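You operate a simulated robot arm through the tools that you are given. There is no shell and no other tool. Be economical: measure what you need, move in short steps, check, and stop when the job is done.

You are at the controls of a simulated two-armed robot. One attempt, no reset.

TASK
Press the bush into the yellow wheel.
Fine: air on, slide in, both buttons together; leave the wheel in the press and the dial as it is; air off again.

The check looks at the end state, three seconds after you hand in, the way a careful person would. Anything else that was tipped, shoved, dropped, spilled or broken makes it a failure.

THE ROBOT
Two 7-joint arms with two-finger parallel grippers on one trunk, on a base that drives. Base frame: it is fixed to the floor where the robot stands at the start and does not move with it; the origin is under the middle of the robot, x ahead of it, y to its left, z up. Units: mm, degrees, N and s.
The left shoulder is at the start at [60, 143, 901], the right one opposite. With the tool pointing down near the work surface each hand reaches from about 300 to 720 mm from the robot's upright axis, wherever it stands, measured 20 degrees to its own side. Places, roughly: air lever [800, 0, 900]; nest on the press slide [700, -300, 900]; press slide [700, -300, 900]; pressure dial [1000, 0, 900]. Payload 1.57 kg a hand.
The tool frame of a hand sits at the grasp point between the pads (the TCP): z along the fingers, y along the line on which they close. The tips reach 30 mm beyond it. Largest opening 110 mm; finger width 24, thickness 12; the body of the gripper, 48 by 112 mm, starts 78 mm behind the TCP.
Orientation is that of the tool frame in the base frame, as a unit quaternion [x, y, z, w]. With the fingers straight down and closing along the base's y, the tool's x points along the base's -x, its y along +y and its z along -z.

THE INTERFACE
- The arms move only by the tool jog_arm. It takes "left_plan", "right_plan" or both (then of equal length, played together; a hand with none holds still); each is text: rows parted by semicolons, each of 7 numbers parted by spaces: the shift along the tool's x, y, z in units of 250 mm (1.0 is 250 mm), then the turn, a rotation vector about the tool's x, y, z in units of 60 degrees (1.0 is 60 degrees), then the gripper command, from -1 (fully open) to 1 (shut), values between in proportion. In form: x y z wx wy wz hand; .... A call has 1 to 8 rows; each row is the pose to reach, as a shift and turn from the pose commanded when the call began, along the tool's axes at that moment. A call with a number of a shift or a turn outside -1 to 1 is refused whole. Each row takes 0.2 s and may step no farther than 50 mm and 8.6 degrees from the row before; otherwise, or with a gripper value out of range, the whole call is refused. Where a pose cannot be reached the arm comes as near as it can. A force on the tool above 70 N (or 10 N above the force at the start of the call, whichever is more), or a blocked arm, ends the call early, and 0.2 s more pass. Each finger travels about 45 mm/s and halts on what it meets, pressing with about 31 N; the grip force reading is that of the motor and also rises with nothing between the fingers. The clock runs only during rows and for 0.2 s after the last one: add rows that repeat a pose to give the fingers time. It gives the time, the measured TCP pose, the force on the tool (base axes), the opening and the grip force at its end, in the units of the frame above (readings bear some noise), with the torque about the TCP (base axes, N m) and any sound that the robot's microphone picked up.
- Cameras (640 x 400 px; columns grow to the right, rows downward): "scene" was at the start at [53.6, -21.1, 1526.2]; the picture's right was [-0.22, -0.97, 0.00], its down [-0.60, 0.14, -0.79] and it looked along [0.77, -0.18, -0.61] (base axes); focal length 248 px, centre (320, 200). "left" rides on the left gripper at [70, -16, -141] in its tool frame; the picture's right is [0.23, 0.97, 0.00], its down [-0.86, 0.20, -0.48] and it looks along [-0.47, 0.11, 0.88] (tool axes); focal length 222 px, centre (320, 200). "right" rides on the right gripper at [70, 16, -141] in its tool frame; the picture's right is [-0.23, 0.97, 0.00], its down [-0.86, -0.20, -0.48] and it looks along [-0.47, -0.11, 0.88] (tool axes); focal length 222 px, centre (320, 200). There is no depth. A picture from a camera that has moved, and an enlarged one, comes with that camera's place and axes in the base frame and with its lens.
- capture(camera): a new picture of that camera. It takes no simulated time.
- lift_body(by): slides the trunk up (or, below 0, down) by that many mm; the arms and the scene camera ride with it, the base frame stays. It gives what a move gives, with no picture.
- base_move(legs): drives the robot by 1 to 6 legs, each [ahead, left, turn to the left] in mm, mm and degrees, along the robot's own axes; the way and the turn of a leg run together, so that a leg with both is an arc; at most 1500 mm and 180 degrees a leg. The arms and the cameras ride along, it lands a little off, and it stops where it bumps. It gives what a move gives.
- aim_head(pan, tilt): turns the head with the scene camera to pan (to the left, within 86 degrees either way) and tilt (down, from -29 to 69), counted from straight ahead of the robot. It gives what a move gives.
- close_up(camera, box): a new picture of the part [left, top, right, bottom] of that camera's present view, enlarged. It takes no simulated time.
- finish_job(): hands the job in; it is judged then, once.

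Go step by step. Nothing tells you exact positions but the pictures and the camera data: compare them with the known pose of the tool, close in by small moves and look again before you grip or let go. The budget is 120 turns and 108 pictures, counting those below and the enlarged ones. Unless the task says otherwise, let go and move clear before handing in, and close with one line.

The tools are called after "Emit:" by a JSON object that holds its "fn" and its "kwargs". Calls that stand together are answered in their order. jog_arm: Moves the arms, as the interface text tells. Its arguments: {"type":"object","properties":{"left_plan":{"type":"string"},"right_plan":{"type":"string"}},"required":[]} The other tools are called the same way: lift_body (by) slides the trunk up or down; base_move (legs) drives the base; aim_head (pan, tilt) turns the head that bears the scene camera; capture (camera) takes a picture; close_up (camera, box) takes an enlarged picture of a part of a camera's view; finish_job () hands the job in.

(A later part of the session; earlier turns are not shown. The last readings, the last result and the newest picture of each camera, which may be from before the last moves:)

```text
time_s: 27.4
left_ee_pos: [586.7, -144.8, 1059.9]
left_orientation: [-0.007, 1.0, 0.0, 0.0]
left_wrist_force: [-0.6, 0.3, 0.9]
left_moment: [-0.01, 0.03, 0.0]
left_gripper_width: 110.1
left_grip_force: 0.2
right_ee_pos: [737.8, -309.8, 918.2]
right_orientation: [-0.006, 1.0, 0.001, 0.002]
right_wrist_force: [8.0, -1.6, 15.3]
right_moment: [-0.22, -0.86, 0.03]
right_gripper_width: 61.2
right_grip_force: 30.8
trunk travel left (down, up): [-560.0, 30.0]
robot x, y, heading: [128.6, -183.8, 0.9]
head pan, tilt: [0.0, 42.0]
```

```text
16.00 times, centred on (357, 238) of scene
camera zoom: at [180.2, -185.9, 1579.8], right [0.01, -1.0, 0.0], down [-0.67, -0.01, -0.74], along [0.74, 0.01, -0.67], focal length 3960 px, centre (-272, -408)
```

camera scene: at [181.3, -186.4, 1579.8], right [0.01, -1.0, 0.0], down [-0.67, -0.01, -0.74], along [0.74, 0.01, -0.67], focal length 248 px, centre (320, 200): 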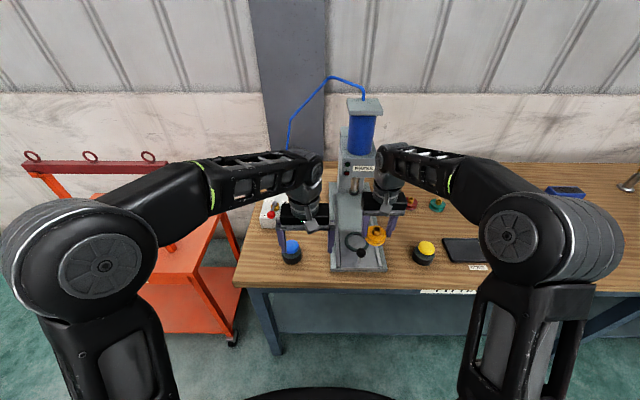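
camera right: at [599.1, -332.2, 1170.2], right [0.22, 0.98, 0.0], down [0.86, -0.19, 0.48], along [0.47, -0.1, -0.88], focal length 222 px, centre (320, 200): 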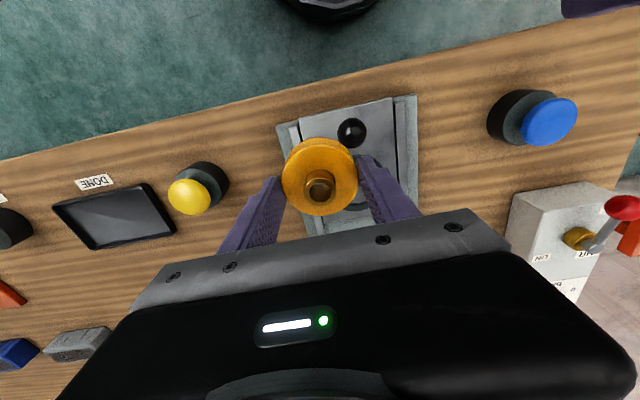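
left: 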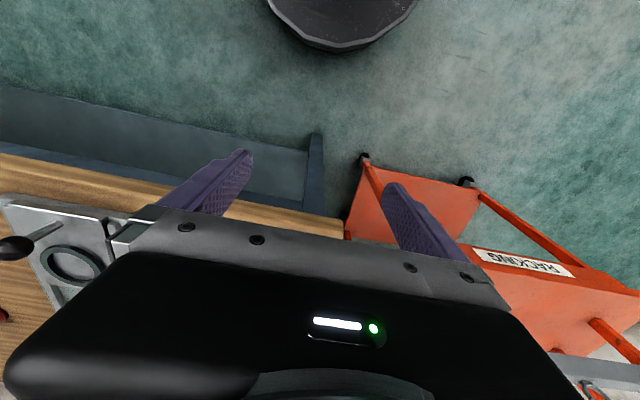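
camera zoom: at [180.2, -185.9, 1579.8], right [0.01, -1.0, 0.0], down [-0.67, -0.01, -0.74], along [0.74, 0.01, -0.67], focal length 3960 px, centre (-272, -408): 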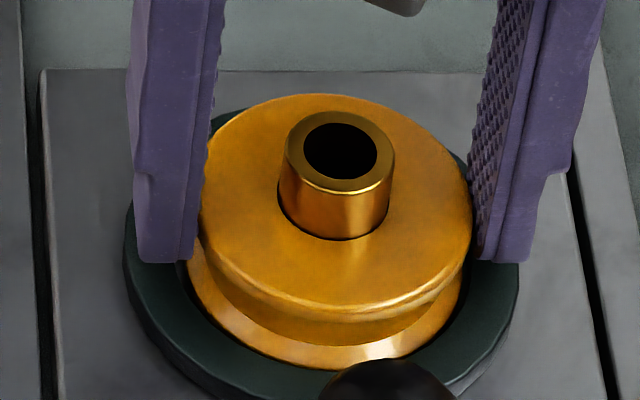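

The wheel sits inside the ring. I'll open the fingers and lift straight up.

Emit:
{"fn": "jog_arm", "kwargs": {"right_plan": "0 0 0 0 0 0 0.1; 0 0 0 0 0 0 -0.1; 0 0 0 0 0 0 -0.3; 0 0 0 0 0 0 -0.45; 0 0 0 0 0 0 -0.45; 0 0 0 0 0 0 -0.45"}}

Emit:
{"fn": "close_up", "kwargs": {"camera": "scene", "box": [338, 226, 376, 250]}}

Emit:
{"fn": "close_up", "kwargs": {"camera": "right", "box": [260, 80, 440, 220]}}

```text
time_s: 28.8
left_ee_pos: [586.7, -144.8, 1059.7]
left_orientation: [-0.006, 1.0, 0.0, 0.001]
left_wrist_force: [0.6, 0.6, 0.9]
left_moment: [0.01, 0.01, -0.02]
left_gripper_width: 110.1
left_grip_force: 0.1
right_ee_pos: [740.0, -309.8, 915.6]
right_orientation: [-0.006, 1.0, 0.001, 0.0]
right_wrist_force: [-0.6, -0.4, 0.1]
right_moment: [-0.01, -0.01, 0.02]
right_gripper_width: 79.8
right_grip_force: 0.1
trunk travel left (down, up): [-560.0, 30.0]
robot x, y, heading: [130.3, -183.8, 0.7]
head pan, tilt: [0.0, 42.0]
```

```text
16.00 times, centred on (357, 238) of scene
camera zoom: at [180.7, -186.1, 1579.9], right [0.01, -1.0, 0.0], down [-0.67, -0.01, -0.74], along [0.74, 0.01, -0.67], focal length 3960 px, centre (-272, -408)
```

zoom: 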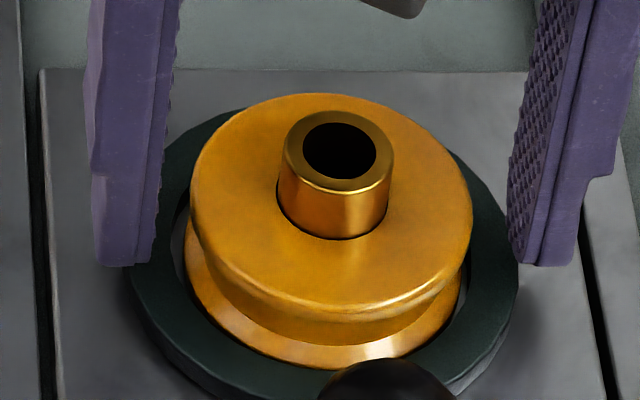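

```text
2.86 times, centred on (350, 150) of right
camera zoom: at [669.3, -295.1, 1058.0], right [0.22, 0.98, 0.0], down [0.86, -0.19, 0.48], along [0.47, -0.1, -0.88], focal length 635 px, centre (234, 343)
```

zoom: 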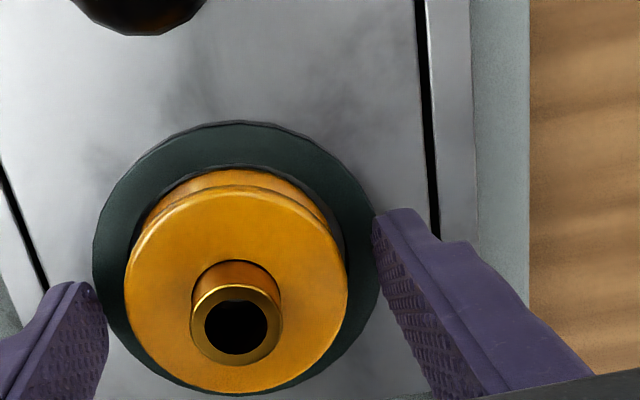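

The wheel is in the nest, level. I'll raise the right hand straight up, back it off, then look at the air valve.

Emit:
{"fn": "jog_arm", "kwargs": {"right_plan": "0 0 -0.15 0 0 0 -0.45; 0 0 -0.3 0 0 0 -0.45; 0 0 -0.45 0 0 0 -0.45; 0 0 -0.55 0 0 0 -0.45; 0.15 -0.1 -0.55 0 0 0 -0.45; 0.3 -0.2 -0.55 0 0 0 -0.45; 0.45 -0.3 -0.55 0 0 0 -0.45; 0.45 -0.3 -0.55 0 0 0 -0.45"}}

Emit:
{"fn": "close_up", "kwargs": {"camera": "scene", "box": [320, 200, 440, 275]}}

Emit:
{"fn": "capture", "kwargs": {"camera": "scene"}}

Emit:
{"fn": "capture", "kwargs": {"camera": "left"}}

```text
time_s: 30.6
left_ee_pos: [587.2, -144.7, 1059.6]
left_orientation: [-0.006, 1.0, 0.0, 0.0]
left_wrist_force: [0.2, 0.8, 0.4]
left_moment: [-0.02, 0.02, 0.01]
left_gripper_width: 109.9
left_grip_force: 0.1
right_ee_pos: [629.5, -386.3, 1053.3]
right_orientation: [-0.006, 1.0, 0.0, 0.0]
right_wrist_force: [-0.7, 0.7, -0.3]
right_moment: [0.03, 0.0, 0.03]
right_gripper_width: 79.7
right_grip_force: 0.0
trunk travel left (down, up): [-560.0, 30.0]
robot x, y, heading: [126.8, -183.0, 0.4]
head pan, tilt: [0.0, 42.0]
```

```text
5.33 times, centred on (380, 238) of scene
camera zoom: at [181.7, -185.5, 1579.8], right [0.01, -1.0, 0.0], down [-0.67, -0.01, -0.74], along [0.74, 0.01, -0.67], focal length 1320 px, centre (0, 0)
```

zoom: 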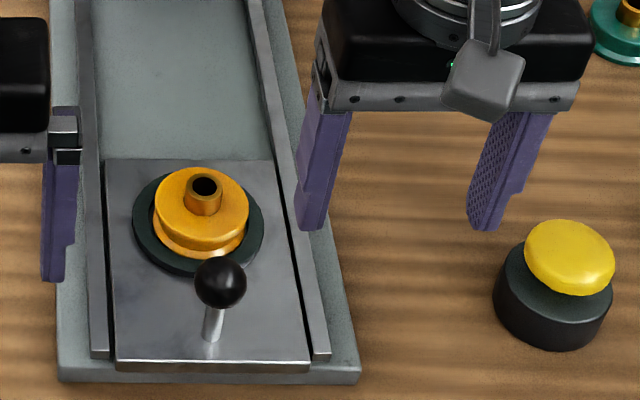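

```text
66 pictures are left
camera scene: at [181.7, -185.5, 1579.8], right [0.01, -1.0, 0.0], down [-0.67, -0.01, -0.74], along [0.74, 0.01, -0.67], focal length 248 px, centre (320, 200)
```

scene: 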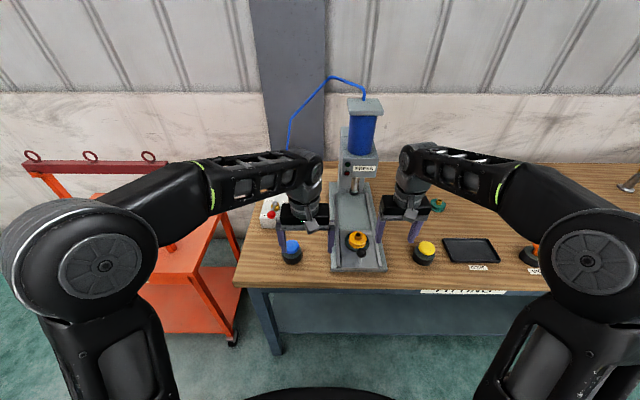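

```text
65 pictures are left
camera left: at [518.8, -160.5, 1200.3], right [-0.24, 0.97, 0.0], down [0.85, 0.21, 0.48], along [0.46, 0.11, -0.88], focal length 222 px, centre (320, 200)
```

left: 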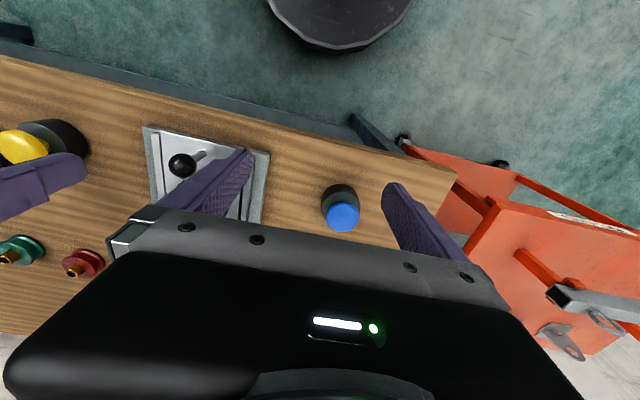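

The load looks right. Next I'll move the left hand aside to see the valve block.

Emit:
{"fn": "jog_arm", "kwargs": {"left_plan": "0.15 0.1 0 0 0 0 -1; 0.2 0.27 0 0 0 0 -1; 0.2 0.45 0 0 0 0 -1; 0.2 0.62 0 0 0 0 -1; 0.2 0.62 0 0 0 0 -1"}}

Emit:
{"fn": "close_up", "kwargs": {"camera": "scene", "box": [240, 160, 340, 225]}}

Emit:
{"fn": "capture", "kwargs": {"camera": "left"}}

```text
time_s: 31.8
left_ee_pos: [537.2, 11.3, 1057.2]
left_orientation: [-0.006, 1.0, 0.0, 0.0]
left_wrist_force: [0.3, -0.5, -0.1]
left_moment: [0.02, 0.01, 0.05]
left_gripper_width: 110.0
left_grip_force: 0.1
right_ee_pos: [626.9, -387.2, 1054.0]
right_orientation: [-0.007, 1.0, 0.001, -0.001]
right_wrist_force: [-0.3, 0.4, -0.3]
right_moment: [0.04, 0.0, 0.04]
right_gripper_width: 80.0
right_grip_force: 0.1
trunk travel left (down, up): [-560.0, 30.0]
robot x, y, heading: [127.5, -183.0, 0.8]
head pan, tilt: [0.0, 42.0]
```

```text
6.15 times, centred on (290, 192) of scene
camera zoom: at [180.8, -186.5, 1579.9], right [0.01, -1.0, 0.0], down [-0.67, -0.01, -0.74], along [0.74, 0.01, -0.67], focal length 1523 px, centre (505, 246)
```

zoom: 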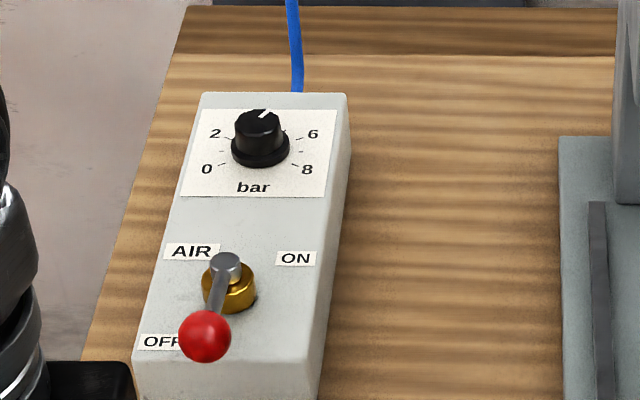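

```text
63 pictures are left
camera left: at [467.8, -5.9, 1198.8], right [-0.24, 0.97, 0.0], down [0.85, 0.21, 0.48], along [0.46, 0.11, -0.88], focal length 222 px, centre (320, 200)
```

left: 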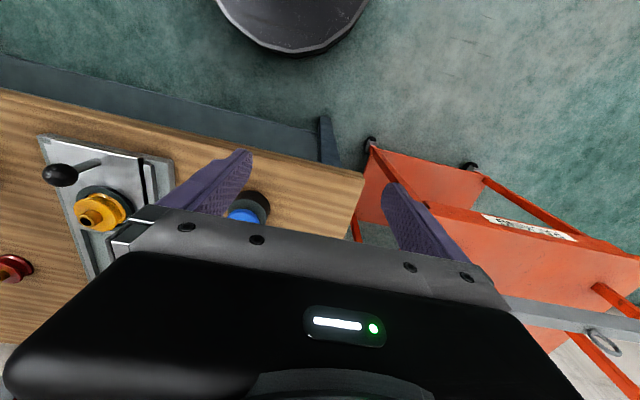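

The lever points toward me at OFF, with its ball near (812,0,935) and its pivot near (869,-3). ON is 90° round, to the right, and the dial sits behind it. I'll drive forward 80 mm for reach.

Emit:
{"fn": "base_move", "kwargs": {"legs": [[80, 0, 0]]}}

Emit:
{"fn": "close_up", "kwargs": {"camera": "scene", "box": [220, 180, 340, 260]}}

```text
time_s: 32.8
left_ee_pos: [618.0, 11.8, 1057.2]
left_orientation: [-0.007, 1.0, 0.0, -0.002]
left_wrist_force: [0.2, 0.2, 0.2]
left_moment: [0.02, 0.04, 0.02]
left_gripper_width: 110.1
left_grip_force: 0.0
right_ee_pos: [708.9, -386.0, 1054.2]
right_orientation: [-0.006, 1.0, 0.0, 0.0]
right_wrist_force: [0.2, -0.5, 0.5]
right_moment: [0.02, 0.05, -0.01]
right_gripper_width: 79.7
right_grip_force: 0.0
trunk travel left (down, up): [-560.0, 30.0]
robot x, y, heading: [209.5, -188.1, 0.6]
head pan, tilt: [0.0, 42.0]
```

```text
5.00 times, centred on (280, 220) of scene
camera zoom: at [262.7, -185.0, 1579.8], right [0.01, -1.0, 0.0], down [-0.67, -0.01, -0.74], along [0.74, 0.01, -0.67], focal length 1237 px, centre (520, 100)
```

zoom: 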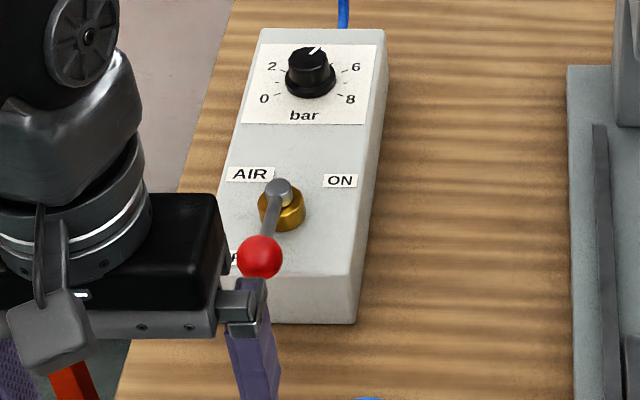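

The ball is at (814,0,935). I'll bring the left hand, closed, to the left side of the ball but still high.

Emit:
{"fn": "jog_arm", "kwargs": {"left_plan": "-0.13 0.03 0.02 0 0 0 0; -0.26 0.06 0.04 0 0 0 1; -0.39 0.09 0.06 0 0 0 1; -0.52 0.12 0.08 0 0 0 1; -0.65 0.14 0.1 0 0 0 1; -0.776 0.14 0.12 0 0 0 1; -0.776 0.14 0.148 0 0 0 1; -0.776 0.14 0.148 0 0 0 1"}}

Emit:
{"fn": "capture", "kwargs": {"camera": "left"}}

Emit:
{"fn": "close_up", "kwargs": {"camera": "scene", "box": [220, 160, 340, 240]}}

```text
time_s: 34.6
left_ee_pos: [812.1, 48.0, 1022.1]
left_orientation: [-0.006, 1.0, 0.0, 0.0]
left_wrist_force: [-0.3, 0.7, -1.6]
left_moment: [0.01, -0.02, 0.0]
left_gripper_width: 0.0
left_grip_force: 21.1
right_ee_pos: [708.2, -386.2, 1054.6]
right_orientation: [-0.006, 1.0, -0.001, 0.0]
right_wrist_force: [0.6, 0.3, 0.4]
right_moment: [-0.01, 0.0, -0.04]
right_gripper_width: 79.7
right_grip_force: 0.0
trunk travel left (down, up): [-560.0, 30.0]
robot x, y, heading: [210.4, -182.4, 0.7]
head pan, tilt: [0.0, 42.0]
```

```text
61 pictures are left
camera left: at [742.3, 31.1, 1162.6], right [-0.24, 0.97, 0.0], down [0.85, 0.21, 0.48], along [0.46, 0.11, -0.88], focal length 222 px, centre (320, 200)
```

left: 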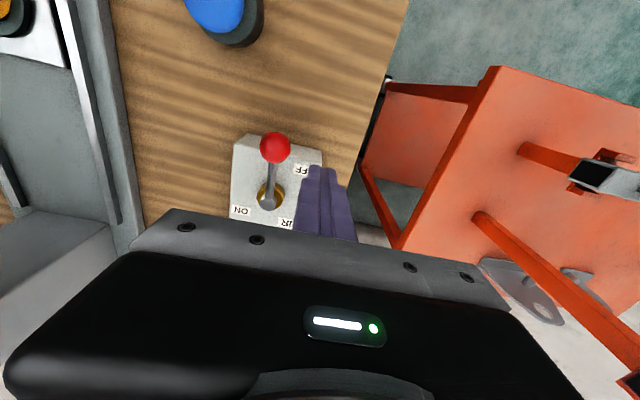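

```text
5.00 times, centred on (280, 200) of scene
camera zoom: at [261.3, -185.1, 1579.8], right [0.01, -1.0, 0.0], down [-0.67, -0.01, -0.74], along [0.74, 0.01, -0.67], focal length 1237 px, centre (520, 200)
```

zoom: 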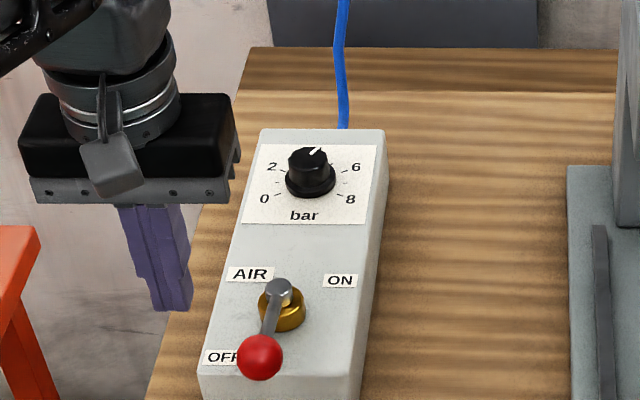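

The ball is confirmed at (812,0). I'll descend beside it and sweep along the arc to about 45° first.

Emit:
{"fn": "jog_arm", "kwargs": {"left_plan": "0 0 0.138 0 0 0 1; 0 0 0.276 0 0 0 1; 0 -0.092 0.276 0 0 0 1; 0.02 -0.16 0.276 0 0 0 1; 0.024 -0.228 0.276 0 0 0 1; 0.009 -0.296 0.276 0 0 0 1"}}

Emit:
{"fn": "close_up", "kwargs": {"camera": "scene", "box": [220, 160, 340, 240]}}

Emit:
{"fn": "close_up", "kwargs": {"camera": "left", "box": [220, 100, 420, 230]}}

```text
time_s: 36.0
left_ee_pos: [810.6, -25.3, 952.2]
left_orientation: [-0.007, 1.0, -0.001, 0.0]
left_wrist_force: [0.3, -0.5, -0.2]
left_moment: [-0.01, 0.01, 0.0]
left_gripper_width: 0.0
left_grip_force: 21.5
right_ee_pos: [707.0, -387.2, 1053.3]
right_orientation: [-0.006, 1.0, 0.001, 0.0]
right_wrist_force: [-0.4, 0.5, 0.1]
right_moment: [-0.03, 0.02, -0.01]
right_gripper_width: 79.8
right_grip_force: 0.1
trunk travel left (down, up): [-560.0, 30.0]
robot x, y, heading: [206.7, -182.8, 0.8]
head pan, tilt: [0.0, 42.0]
```

```text
5.00 times, centred on (280, 200) of scene
camera zoom: at [261.1, -185.2, 1579.8], right [0.01, -1.0, 0.0], down [-0.67, -0.01, -0.74], along [0.74, 0.01, -0.67], focal length 1237 px, centre (520, 200)
```

zoom: 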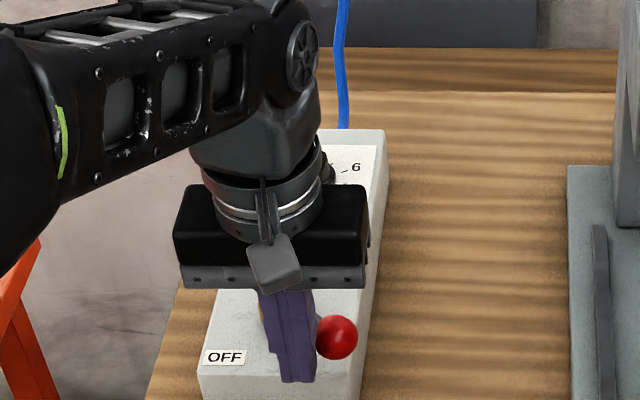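

```text
3.08 times, centred on (320, 165) of left
camera zoom: at [741.5, -42.1, 1093.6], right [-0.24, 0.97, 0.0], down [0.85, 0.21, 0.48], along [0.46, 0.11, -0.88], focal length 684 px, centre (320, 308)
```

zoom: 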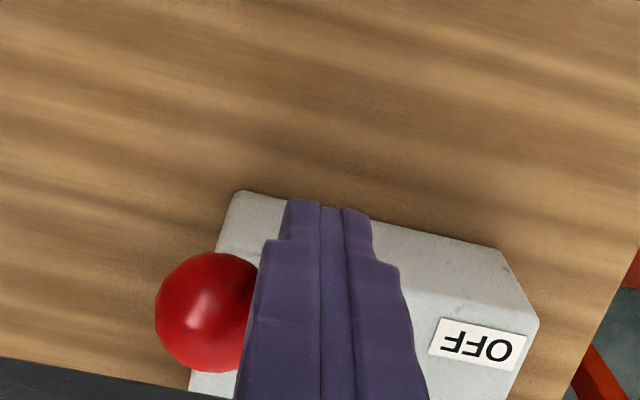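

The lever swings freely. I'll finish the arc to the ON position.

Emit:
{"fn": "jog_arm", "kwargs": {"left_plan": "-0.033 -0.066 0 0 0 0 1; -0.08 -0.117 0 0 0 0 1; -0.14 -0.154 0 0 0 0 1; -0.165 -0.16 0 0 0 0 1; -0.165 -0.16 0 0 0 0 1"}}

Emit:
{"fn": "close_up", "kwargs": {"camera": "scene", "box": [220, 160, 340, 240]}}

```text
time_s: 37.2
left_ee_pos: [851.5, -64.4, 951.3]
left_orientation: [-0.006, 1.0, 0.0, 0.0]
left_wrist_force: [-0.4, 0.2, 0.4]
left_moment: [0.0, -0.02, -0.01]
left_gripper_width: 0.0
left_grip_force: 21.0
right_ee_pos: [708.2, -386.1, 1054.4]
right_orientation: [-0.006, 1.0, 0.002, 0.0]
right_wrist_force: [-0.2, -0.3, 0.2]
right_moment: [0.02, -0.03, 0.02]
right_gripper_width: 79.9
right_grip_force: 0.0
trunk travel left (down, up): [-560.0, 30.0]
robot x, y, heading: [205.9, -188.8, 1.0]
head pan, tilt: [0.0, 42.0]
```

```text
5.00 times, centred on (280, 200) of scene
camera zoom: at [261.0, -185.1, 1579.9], right [0.01, -1.0, 0.0], down [-0.67, -0.01, -0.74], along [0.74, 0.01, -0.67], focal length 1237 px, centre (520, 200)
```

zoom: 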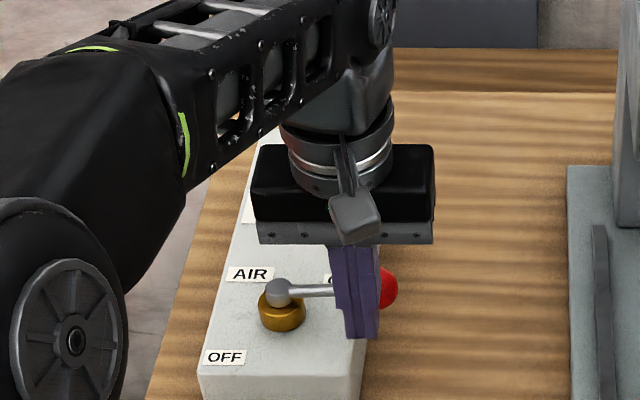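

The lever points right, at ON. I'll withdraw the hand backward and up, then check.

Emit:
{"fn": "jog_arm", "kwargs": {"left_plan": "0.15 0 0 0 0 0 1; 0.15 0 -0.2 0 0 0 1; 0.25 0.1 -0.35 0 0 0 1; 0.4 0.2 -0.35 0 0 0 1; 0.55 0.3 -0.35 0 0 0 1; 0.7 0.38 -0.35 0 0 0 1; 0.7 0.38 -0.35 0 0 0 1"}}

Emit:
{"fn": "close_up", "kwargs": {"camera": "scene", "box": [220, 160, 340, 240]}}

Emit:
{"fn": "close_up", "kwargs": {"camera": "scene", "box": [320, 130, 440, 280]}}

```text
refused: row 3 steps farther than a row can; nothing moved
```

```text
5.00 times, centred on (280, 200) of scene
camera zoom: at [261.0, -185.1, 1579.9], right [0.01, -1.0, 0.0], down [-0.67, -0.01, -0.74], along [0.74, 0.01, -0.67], focal length 1237 px, centre (520, 200)
```

zoom: 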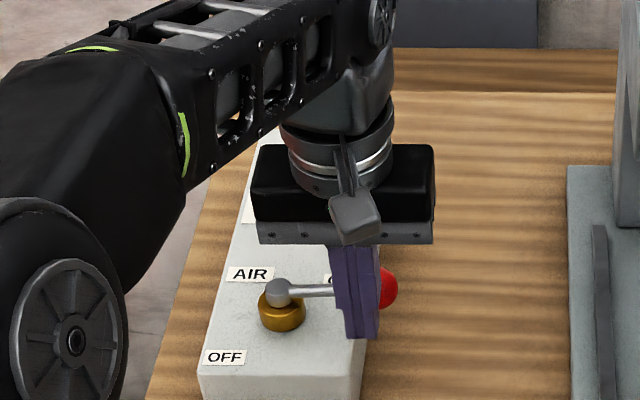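

```text
2.67 times, centred on (380, 205) of scene
camera zoom: at [261.0, -185.1, 1579.9], right [0.01, -1.0, 0.0], down [-0.67, -0.01, -0.74], along [0.74, 0.01, -0.67], focal length 660 px, centre (160, 187)
```

zoom: 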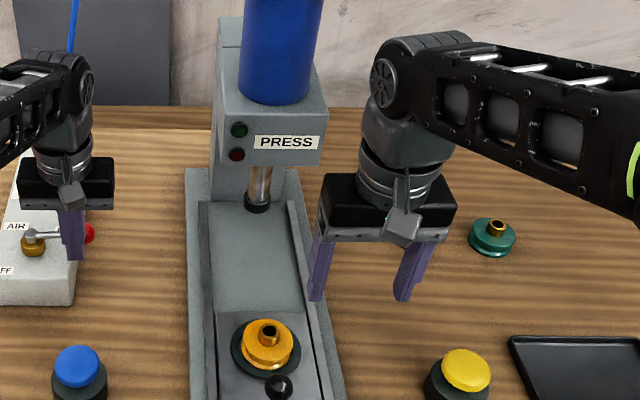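

Lamps on the press are still dark (a green and a red). I'll repeat the withdrawal in smaller steps.

Emit:
{"fn": "jog_arm", "kwargs": {"left_plan": "0.14 0 0 0 0 0 1; 0.14 0 -0.18 0 0 0 1; 0.22 0.05 -0.32 0 0 0 1; 0.36 0.12 -0.35 0 0 0 1; 0.5 0.22 -0.35 0 0 0 1; 0.64 0.32 -0.35 0 0 0 1; 0.7 0.38 -0.35 0 0 0 1; 0.7 0.38 -0.35 0 0 0 1"}}

Emit:
{"fn": "close_up", "kwargs": {"camera": "scene", "box": [220, 160, 340, 240]}}

Emit:
{"fn": "close_up", "kwargs": {"camera": "scene", "box": [320, 130, 440, 280]}}

```text
time_s: 39.0
left_ee_pos: [674.1, 28.9, 1039.0]
left_orientation: [-0.006, 1.0, 0.001, 0.001]
left_wrist_force: [-0.4, 0.2, 0.7]
left_moment: [-0.01, -0.01, 0.0]
left_gripper_width: 0.0
left_grip_force: 21.5
right_ee_pos: [707.7, -385.6, 1054.1]
right_orientation: [-0.006, 1.0, 0.001, 0.0]
right_wrist_force: [-0.1, 0.5, 0.9]
right_moment: [0.04, -0.02, 0.0]
right_gripper_width: 79.8
right_grip_force: 0.0
trunk travel left (down, up): [-560.0, 30.0]
robot x, y, heading: [210.3, -187.4, 0.6]
head pan, tilt: [0.0, 42.0]
```

```text
5.00 times, centred on (280, 200) of scene
camera zoom: at [260.9, -185.2, 1579.9], right [0.01, -1.0, 0.0], down [-0.67, -0.01, -0.74], along [0.74, 0.01, -0.67], focal length 1237 px, centre (520, 200)
```

zoom: 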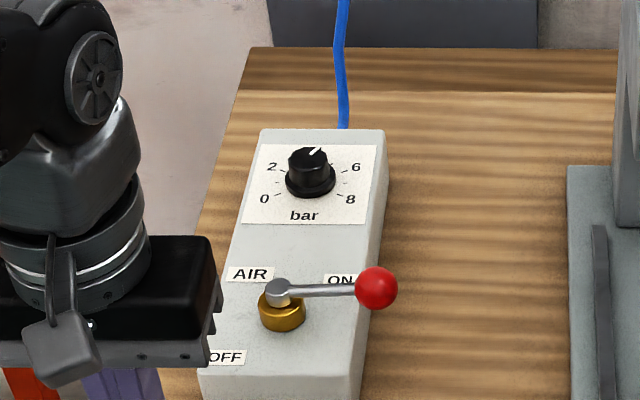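

```text
2.67 times, centred on (380, 205) of scene
camera zoom: at [260.9, -185.2, 1579.9], right [0.01, -1.0, 0.0], down [-0.67, -0.01, -0.74], along [0.74, 0.01, -0.67], focal length 660 px, centre (160, 187)
```

zoom: 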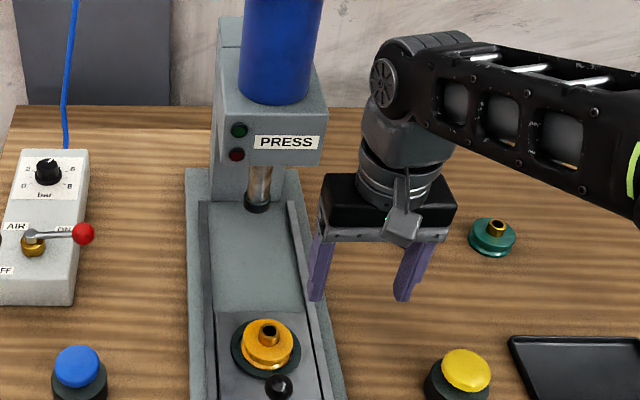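

The lever is on ON and the dial is untouched. Next is the slide: its ball handle is at about (655,-310,928). I'll tilt the right hand 40° so its body stays clear of the press head, and bring it behind the handle.

Emit:
{"fn": "jog_arm", "kwargs": {"right_plan": "0.08 0.05 0 0 -0.13 0 0.09; 0.16 0.1 0.02 0 -0.26 0 0.09; 0.24 0.16 0.05 0 -0.39 0 0.09; 0.32 0.22 0.08 0 -0.52 0 0.09; 0.4 0.27 0.11 0 -0.65 0 0.09; 0.42 0.3 0.12 0 -0.667 0 0.09; 0.42 0.3 0.12 0 -0.667 0 0.09"}}

Emit:
{"fn": "close_up", "kwargs": {"camera": "scene", "box": [300, 180, 440, 290]}}

Emit:
{"fn": "capture", "kwargs": {"camera": "right"}}

```text
time_s: 40.6
left_ee_pos: [675.0, 29.7, 1037.8]
left_orientation: [-0.006, 1.0, 0.0, 0.0]
left_wrist_force: [-0.6, 0.8, -0.5]
left_moment: [0.0, -0.01, 0.02]
left_gripper_width: 0.3
left_grip_force: 21.0
right_ee_pos: [637.5, -297.7, 1044.2]
right_orientation: [-0.005, 0.94, 0.001, 0.342]
right_wrist_force: [0.9, 0.7, -0.1]
right_moment: [-0.01, -0.02, -0.01]
right_gripper_width: 50.1
right_grip_force: 0.0
right hand out of reach, approached as far as the arm can: row 5, 6, 7
trunk travel left (down, up): [-560.0, 30.0]
robot x, y, heading: [207.7, -182.2, 0.8]
head pan, tilt: [0.0, 42.0]
```

```text
3.64 times, centred on (370, 235) of scene
camera zoom: at [261.1, -184.9, 1579.8], right [0.01, -1.0, 0.0], down [-0.67, -0.01, -0.74], along [0.74, 0.01, -0.67], focal length 900 px, centre (138, 73)
```

zoom: 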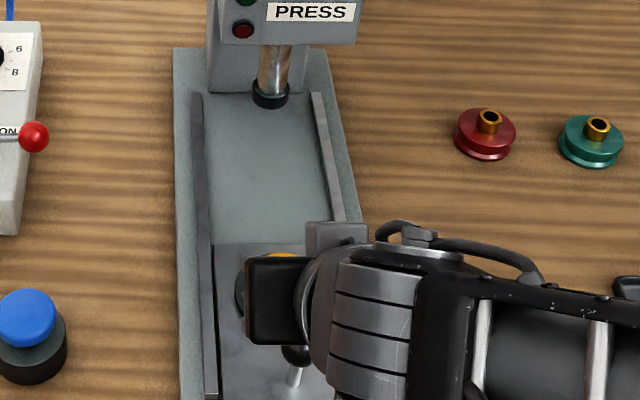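

```text
51 pictures are left
camera right: at [493.1, -283.8, 1107.4], right [0.16, 0.98, 0.15], down [0.35, -0.2, 0.92], along [0.92, -0.1, -0.37], focal length 222 px, centre (320, 200)
```

right: 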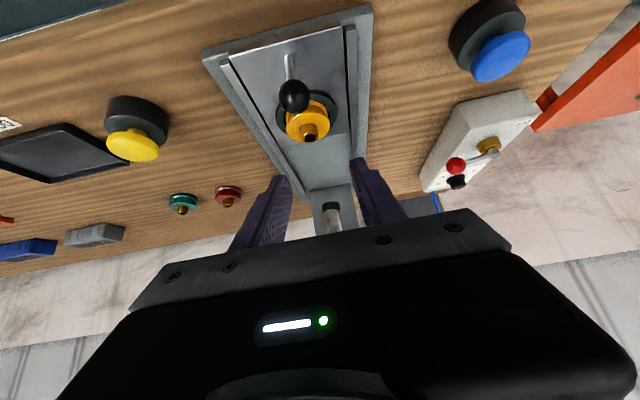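

The tilt is good, and the ball is confirmed at (655,-311,928). I'll back the base off 60 mm for a better arm posture.

Emit:
{"fn": "base_move", "kwargs": {"legs": [[-60, 0, 0]]}}

Emit:
{"fn": "jog_arm", "kwargs": {"right_plan": "0 0 0 0 0 0 0.09"}}

```text
time_s: 41.6
left_ee_pos: [613.0, 28.1, 1039.5]
left_orientation: [-0.006, 1.0, 0.0, 0.001]
left_wrist_force: [-0.2, -0.5, 0.5]
left_moment: [0.0, -0.01, 0.01]
left_gripper_width: 0.3
left_grip_force: 21.6
right_ee_pos: [574.4, -299.0, 1044.3]
right_orientation: [-0.005, 0.939, 0.002, 0.343]
right_wrist_force: [-0.1, 0.0, 0.0]
right_moment: [0.0, -0.01, -0.02]
right_gripper_width: 49.9
right_grip_force: 0.0
trunk travel left (down, up): [-560.0, 30.0]
robot x, y, heading: [146.8, -187.6, 0.5]
head pan, tilt: [0.0, 42.0]
```

```text
time_s: 42.0
left_ee_pos: [614.3, 27.4, 1038.4]
left_orientation: [-0.006, 1.0, 0.0, 0.0]
left_wrist_force: [0.2, -0.3, -0.2]
left_moment: [-0.02, -0.03, 0.0]
left_gripper_width: 0.0
left_grip_force: 21.4
right_ee_pos: [575.1, -300.3, 1044.8]
right_orientation: [-0.006, 0.94, 0.003, 0.341]
right_wrist_force: [1.0, 0.3, 0.1]
right_moment: [0.0, 0.0, 0.03]
right_gripper_width: 50.5
right_grip_force: 0.0
trunk travel left (down, up): [-560.0, 30.0]
robot x, y, heading: [146.3, -184.3, 0.6]
head pan, tilt: [0.0, 42.0]
```

I'll move to just behind and above the ball.

Emit:
{"fn": "jog_arm", "kwargs": {"right_plan": "0.046 -0.015 0.117 0 0 0 0.09; 0.092 -0.03 0.234 0 0 0 0.09; 0.138 -0.046 0.351 0 0 0 0.09; 0.138 -0.046 0.351 0 0 0 0.09"}}

Emit:
{"fn": "capture", "kwargs": {"camera": "right"}}

Emit:
{"fn": "capture", "kwargs": {"camera": "scene"}}

```text
time_s: 43.0
left_ee_pos: [613.7, 28.2, 1038.8]
left_orientation: [-0.006, 1.0, 0.0, 0.0]
left_wrist_force: [0.6, -0.1, -0.1]
left_moment: [-0.02, -0.03, -0.02]
left_gripper_width: 0.0
left_grip_force: 21.2
right_ee_pos: [607.3, -309.1, 954.6]
right_orientation: [-0.005, 0.94, 0.002, 0.341]
right_wrist_force: [0.0, -0.5, 0.4]
right_moment: [-0.01, 0.01, -0.04]
right_gripper_width: 50.5
right_grip_force: 0.1
right hand out of reach, approached as far as the arm can: row 1, 2
trunk travel left (down, up): [-560.0, 30.0]
robot x, y, heading: [148.5, -187.7, 0.9]
head pan, tilt: [0.0, 42.0]
```

```text
50 pictures are left
camera right: at [464.3, -295.2, 1017.8], right [0.16, 0.98, 0.15], down [0.35, -0.2, 0.92], along [0.92, -0.1, -0.37], focal length 222 px, centre (320, 200)
```

right: 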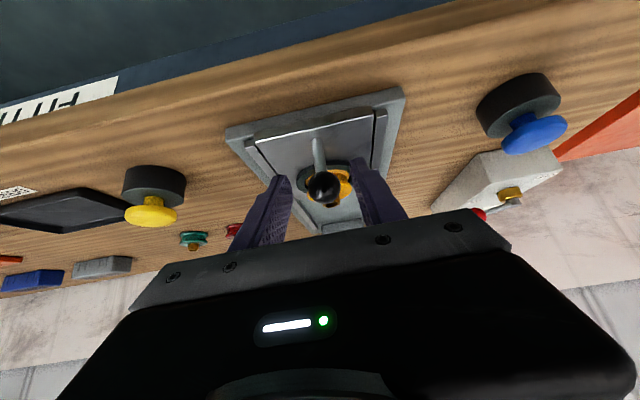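

```text
49 pictures are left
camera scene: at [199.6, -185.7, 1579.9], right [0.01, -1.0, 0.0], down [-0.67, -0.01, -0.74], along [0.74, 0.01, -0.67], focal length 248 px, centre (320, 200)
```

scene: 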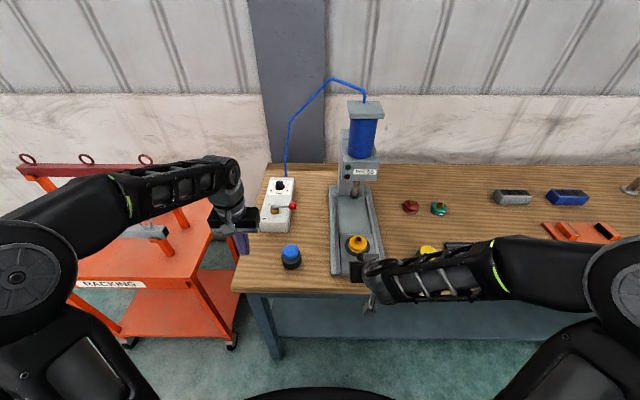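

The ball is centred between the fingers. I'll advance around it, then close.

Emit:
{"fn": "jog_arm", "kwargs": {"right_plan": "-0.03 -0.004 0.08 0 0 0 0.09; -0.06 -0.004 0.15 0 0 0 0.09; -0.077 -0.004 0.2 0 0 0 0.09; -0.077 -0.004 0.2 0 0 0 0.09"}}

Emit:
{"fn": "close_up", "kwargs": {"camera": "right", "box": [200, 80, 440, 240]}}

Emit:
{"fn": "close_up", "kwargs": {"camera": "scene", "box": [310, 210, 450, 310]}}

```text
time_s: 44.0
left_ee_pos: [614.1, 28.5, 1039.0]
left_orientation: [-0.005, 1.0, 0.0, 0.001]
left_wrist_force: [0.4, 0.5, -0.3]
left_moment: [0.01, 0.01, 0.01]
left_gripper_width: 0.1
left_grip_force: 21.5
right_ee_pos: [653.7, -310.3, 928.6]
right_orientation: [-0.005, 0.939, 0.002, 0.343]
right_wrist_force: [0.3, -0.3, 0.4]
right_moment: [0.0, -0.01, -0.01]
right_gripper_width: 50.1
right_grip_force: 0.1
trunk travel left (down, up): [-560.0, 30.0]
robot x, y, heading: [145.3, -186.7, 0.8]
head pan, tilt: [0.0, 42.0]
```

```text
2.50 times, centred on (320, 160) of right
camera zoom: at [509.7, -295.5, 991.9], right [0.16, 0.98, 0.15], down [0.35, -0.2, 0.92], along [0.92, -0.1, -0.37], focal length 555 px, centre (320, 300)
```

zoom: 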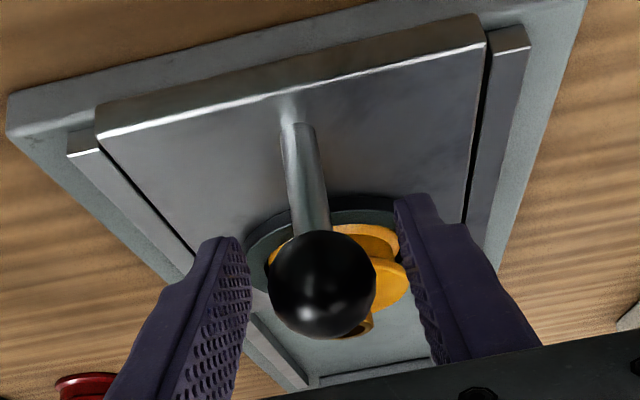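

```text
4.00 times, centred on (380, 260) of scene
camera zoom: at [200.0, -185.8, 1579.9], right [0.01, -1.0, 0.0], down [-0.67, -0.01, -0.74], along [0.74, 0.01, -0.67], focal length 990 px, centre (80, -40)
```

zoom: 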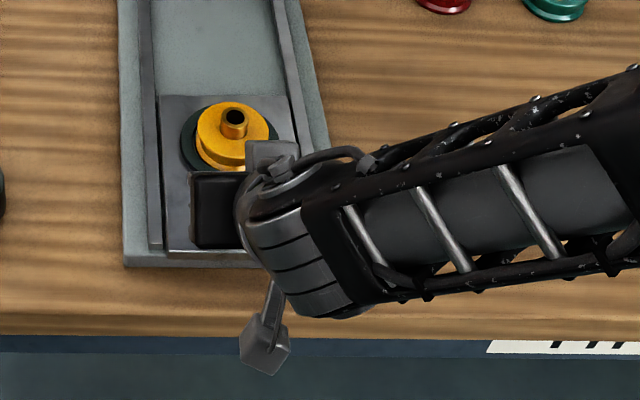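

The ball is centred between the pads. I'll close and push the slide 40 mm as a test.

Emit:
{"fn": "jog_arm", "kwargs": {"right_plan": "0 0 0 0 0 0 0.7; 0 0 0 0 0 0 1; 0 0 0 0 0 0 1; -0.031 0 0.026 0 0 0 1; -0.061 0 0.051 0 0 0 1; -0.092 0 0.077 0 0 0 1; -0.123 0 0.103 0 0 0 1"}}

Emit:
{"fn": "close_up", "kwargs": {"camera": "scene", "box": [310, 150, 450, 290]}}

```text
time_s: 45.6
left_ee_pos: [614.4, 27.2, 1038.5]
left_orientation: [-0.007, 1.0, 0.0, 0.0]
left_wrist_force: [0.1, -0.8, -0.3]
left_moment: [-0.01, -0.01, -0.01]
left_gripper_width: 0.0
left_grip_force: 21.2
right_ee_pos: [693.5, -309.6, 928.5]
right_orientation: [-0.005, 0.94, 0.003, 0.341]
right_wrist_force: [0.3, 1.9, -5.6]
right_moment: [-0.03, 0.47, 0.08]
right_gripper_width: 31.3
right_grip_force: 40.5
trunk travel left (down, up): [-560.0, 30.0]
robot x, y, heading: [148.6, -183.6, 0.7]
head pan, tilt: [0.0, 42.0]
```

```text
2.86 times, centred on (380, 220) of scene
camera zoom: at [200.9, -185.7, 1579.8], right [0.01, -1.0, 0.0], down [-0.67, -0.01, -0.74], along [0.74, 0.01, -0.67], focal length 707 px, centre (149, 143)
```

zoom: 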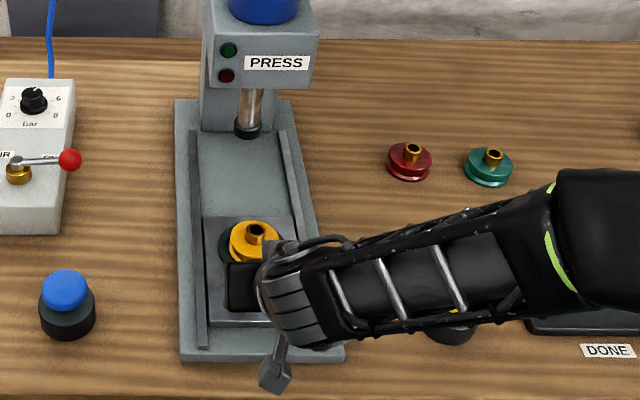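

The slide moves easily with the wheel riding on it. I'll continue another 90 mm.

Emit:
{"fn": "jog_arm", "kwargs": {"right_plan": "-0.046 -0.001 0.0386 0 0 0 1; -0.092 -0.002 0.077 0 0 0 1; -0.138 -0.003 0.116 0 0 0 1; -0.184 -0.004 0.154 0 0 0 1; -0.23 -0.005 0.193 0 0 0 1; -0.276 -0.006 0.232 0 0 0 1"}}

Emit:
{"fn": "close_up", "kwargs": {"camera": "scene", "box": [310, 150, 450, 290]}}

Emit:
{"fn": "capture", "kwargs": {"camera": "left"}}

```text
time_s: 47.0
left_ee_pos: [614.6, 28.5, 1038.9]
left_orientation: [-0.006, 1.0, 0.0, 0.0]
left_wrist_force: [-1.0, -0.8, 0.0]
left_moment: [0.02, 0.02, 0.01]
left_gripper_width: 0.1
left_grip_force: 21.2
right_ee_pos: [784.3, -309.9, 928.8]
right_orientation: [-0.006, 0.94, 0.002, 0.341]
right_wrist_force: [1.6, 4.2, -7.7]
right_moment: [-0.02, -0.72, -0.21]
right_gripper_width: 31.8
right_grip_force: 40.4
trunk travel left (down, up): [-560.0, 30.0]
robot x, y, heading: [146.5, -182.0, 0.7]
head pan, tilt: [0.0, 42.0]
```

```text
2.86 times, centred on (380, 220) of scene
camera zoom: at [201.3, -185.3, 1579.7], right [0.01, -1.0, 0.0], down [-0.67, -0.01, -0.74], along [0.74, 0.01, -0.67], focal length 707 px, centre (149, 143)
```

zoom: 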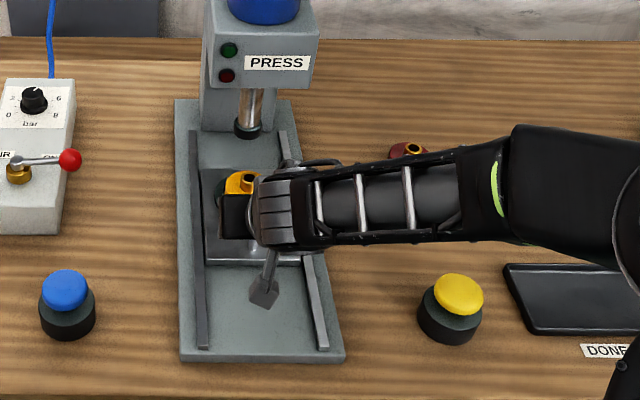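

```text
44 pictures are left
camera left: at [545.6, 12.0, 1178.9], right [-0.24, 0.97, 0.0], down [0.85, 0.21, 0.48], along [0.46, 0.11, -0.88], focal length 222 px, centre (320, 200)
```

left: 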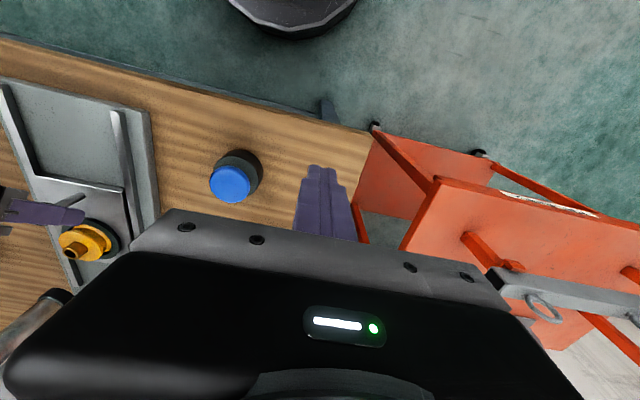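

130 mm done, and the nest is now about 55 mm short of the ram. I'll keep pushing until it meets the stop.

Emit:
{"fn": "jog_arm", "kwargs": {"right_plan": "-0.031 -0.001 0.026 0 0 0 1; -0.061 -0.001 0.051 0 0 0 1; -0.092 -0.002 0.077 0 0 0 1; -0.123 -0.002 0.103 0 0 0 1; -0.153 -0.003 0.129 0 0 0 1"}}

Emit:
{"fn": "close_up", "kwargs": {"camera": "scene", "box": [310, 150, 450, 290]}}

```text
time_s: 48.2
left_ee_pos: [614.2, 28.8, 1038.0]
left_orientation: [-0.006, 1.0, 0.0, 0.0]
left_wrist_force: [0.1, 0.2, -0.7]
left_moment: [0.02, -0.04, -0.01]
left_gripper_width: 0.1
left_grip_force: 21.2
right_ee_pos: [834.0, -310.3, 928.6]
right_orientation: [-0.007, 0.94, 0.004, 0.342]
right_wrist_force: [1.0, 9.7, -4.5]
right_moment: [0.03, 0.45, -0.15]
right_gripper_width: 31.4
right_grip_force: 40.9
trunk travel left (down, up): [-560.0, 30.0]
robot x, y, heading: [149.1, -182.5, 0.6]
head pan, tilt: [0.0, 42.0]
```

```text
2.86 times, centred on (380, 220) of scene
camera zoom: at [201.1, -184.4, 1579.8], right [0.01, -1.0, 0.0], down [-0.67, -0.01, -0.74], along [0.74, 0.01, -0.67], focal length 707 px, centre (149, 143)
```

zoom: 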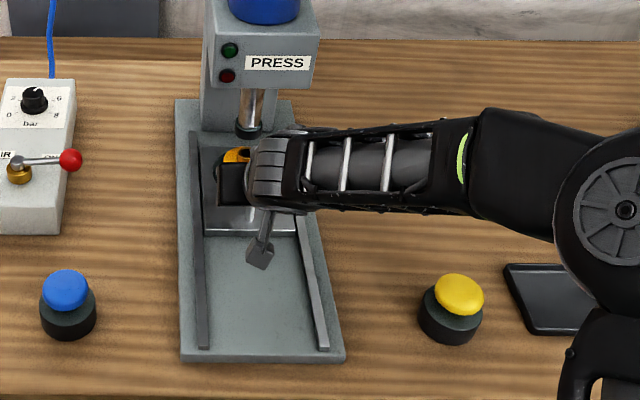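

No stop yet. A slight side force shows the hand is about 1 mm off the slide's line, so I'll correct that and go on.

Emit:
{"fn": "jog_arm", "kwargs": {"right_plan": "0 0.005 0 0 0 0 1; -0.031 0.006 0.026 0 0 0 1; -0.046 0.006 0.0386 0 0 0 1; -0.061 0.007 0.051 0 0 0 1; -0.077 0.007 0.064 0 0 0 1"}}

Emit:
{"fn": "close_up", "kwargs": {"camera": "scene", "box": [330, 160, 400, 230]}}

```text
time_s: 49.4
left_ee_pos: [613.0, 28.2, 1039.0]
left_orientation: [-0.006, 1.0, 0.0, 0.001]
left_wrist_force: [0.7, 0.6, 0.4]
left_moment: [-0.01, 0.01, -0.02]
left_gripper_width: 0.4
left_grip_force: 21.1
right_ee_pos: [854.6, -310.4, 929.6]
right_orientation: [-0.005, 0.94, 0.001, 0.342]
right_wrist_force: [-28.6, 3.0, -1.3]
right_moment: [-0.02, 0.06, 0.01]
right_gripper_width: 31.6
right_grip_force: 40.0
trunk travel left (down, up): [-560.0, 30.0]
robot x, y, heading: [147.1, -182.8, 0.6]
head pan, tilt: [0.0, 42.0]
```

```text
5.71 times, centred on (365, 195) of scene
camera zoom: at [196.4, -185.4, 1579.9], right [0.01, -1.0, 0.0], down [-0.67, -0.01, -0.74], along [0.74, 0.01, -0.67], focal length 1414 px, centre (63, 229)
```

zoom: 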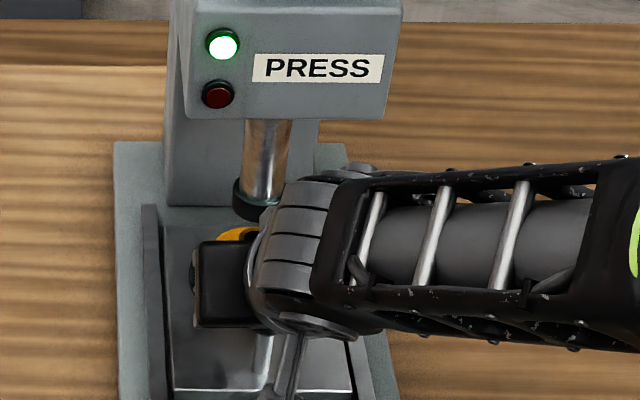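

The slide has reached its stop and the green lamp is lit. I'll release the handle and withdraw.

Emit:
{"fn": "jog_arm", "kwargs": {"right_plan": "0 0 0 0 0 0 0.5; 0 0 0 0 0 0 0.09; 0 0 0 0 0 0 0.09; 0 0 -0.1 0 0 0 0.09; 0 0 -0.25 0 0 0 0.09; 0 0 -0.4 0 0 0 0.09; 0 0 -0.55 0 0 0 0.09; 0 0 -0.55 0 0 0 0.09"}}

Emit:
{"fn": "close_up", "kwargs": {"camera": "scene", "box": [310, 150, 450, 290]}}

```text
time_s: 51.2
left_ee_pos: [614.0, 28.8, 1038.0]
left_orientation: [-0.006, 1.0, -0.001, 0.0]
left_wrist_force: [0.2, -0.5, -0.1]
left_moment: [0.0, 0.03, -0.04]
left_gripper_width: 0.0
left_grip_force: 21.4
right_ee_pos: [771.1, -310.8, 1033.2]
right_orientation: [-0.006, 0.94, 0.002, 0.341]
right_wrist_force: [-0.4, 0.0, 0.4]
right_moment: [0.03, -0.01, 0.02]
right_gripper_width: 50.1
right_grip_force: 0.1
trunk travel left (down, up): [-560.0, 30.0]
robot x, y, heading: [149.7, -183.0, 0.8]
head pan, tilt: [0.0, 42.0]
```

```text
2.86 times, centred on (380, 220) of scene
camera zoom: at [200.9, -185.8, 1579.8], right [0.01, -1.0, 0.0], down [-0.67, -0.01, -0.74], along [0.74, 0.01, -0.67], focal length 707 px, centre (149, 143)
```

zoom: 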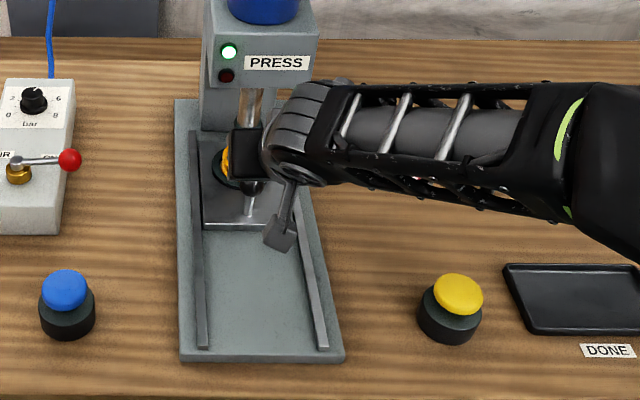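

The slide stays in and the lamp is green. I'll shift the base right so that both buttons are comfortable, then straighten the right hand toward the yellow button.

Emit:
{"fn": "base_move", "kwargs": {"legs": [[0, -115, 0]]}}

Emit:
{"fn": "jog_arm", "kwargs": {"right_plan": "0.1 -0.04 -0.06 0 0.12 0 0.5; 0.2 -0.1 -0.09 0 0.25 0 1; 0.25 -0.2 -0.1 0 0.38 0 1; 0.25 -0.32 -0.1 0 0.5 0 1; 0.25 -0.42 -0.1 0 0.62 0 1; 0.25 -0.45 -0.1 0 0.667 0 1; 0.25 -0.45 -0.1 0 0.667 0 1"}}

Emit:
{"fn": "capture", "kwargs": {"camera": "scene"}}

```text
time_s: 52.4
left_ee_pos: [614.9, -89.3, 1039.6]
left_orientation: [-0.005, 1.0, 0.001, 0.0]
left_wrist_force: [-0.1, -0.7, 0.0]
left_moment: [0.07, 0.0, 0.0]
left_gripper_width: 0.3
left_grip_force: 20.7
right_ee_pos: [772.5, -429.4, 1034.1]
right_orientation: [-0.005, 0.94, 0.003, 0.341]
right_wrist_force: [-1.0, 0.0, -0.5]
right_moment: [0.01, -0.03, 0.02]
right_gripper_width: 49.9
right_grip_force: 0.0
trunk travel left (down, up): [-560.0, 30.0]
robot x, y, heading: [150.0, -303.1, 0.8]
head pan, tilt: [0.0, 42.0]
```

```text
time_s: 54.0
left_ee_pos: [615.6, -87.4, 1038.8]
left_orientation: [-0.005, 1.0, -0.001, 0.0]
left_wrist_force: [0.4, 0.1, 0.2]
left_moment: [0.01, -0.02, -0.01]
left_gripper_width: 0.1
left_grip_force: 21.0
right_ee_pos: [709.0, -540.6, 1011.6]
right_orientation: [-0.006, 1.0, 0.0, -0.001]
right_wrist_force: [0.3, -0.5, 0.0]
right_moment: [-0.02, 0.02, 0.0]
right_gripper_width: 0.0
right_grip_force: 21.3
trunk travel left (down, up): [-560.0, 30.0]
robot x, y, heading: [152.3, -298.4, 0.7]
head pan, tilt: [0.0, 42.0]
```

```text
40 pictures are left
camera scene: at [201.6, -301.6, 1579.9], right [0.01, -1.0, 0.0], down [-0.67, -0.01, -0.74], along [0.74, 0.01, -0.67], focal length 248 px, centre (320, 200)
```

scene: 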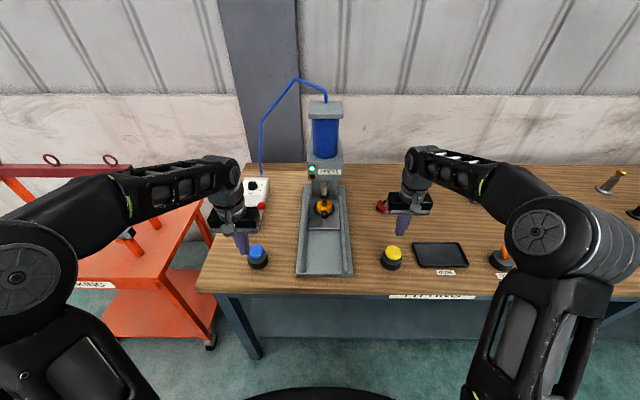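

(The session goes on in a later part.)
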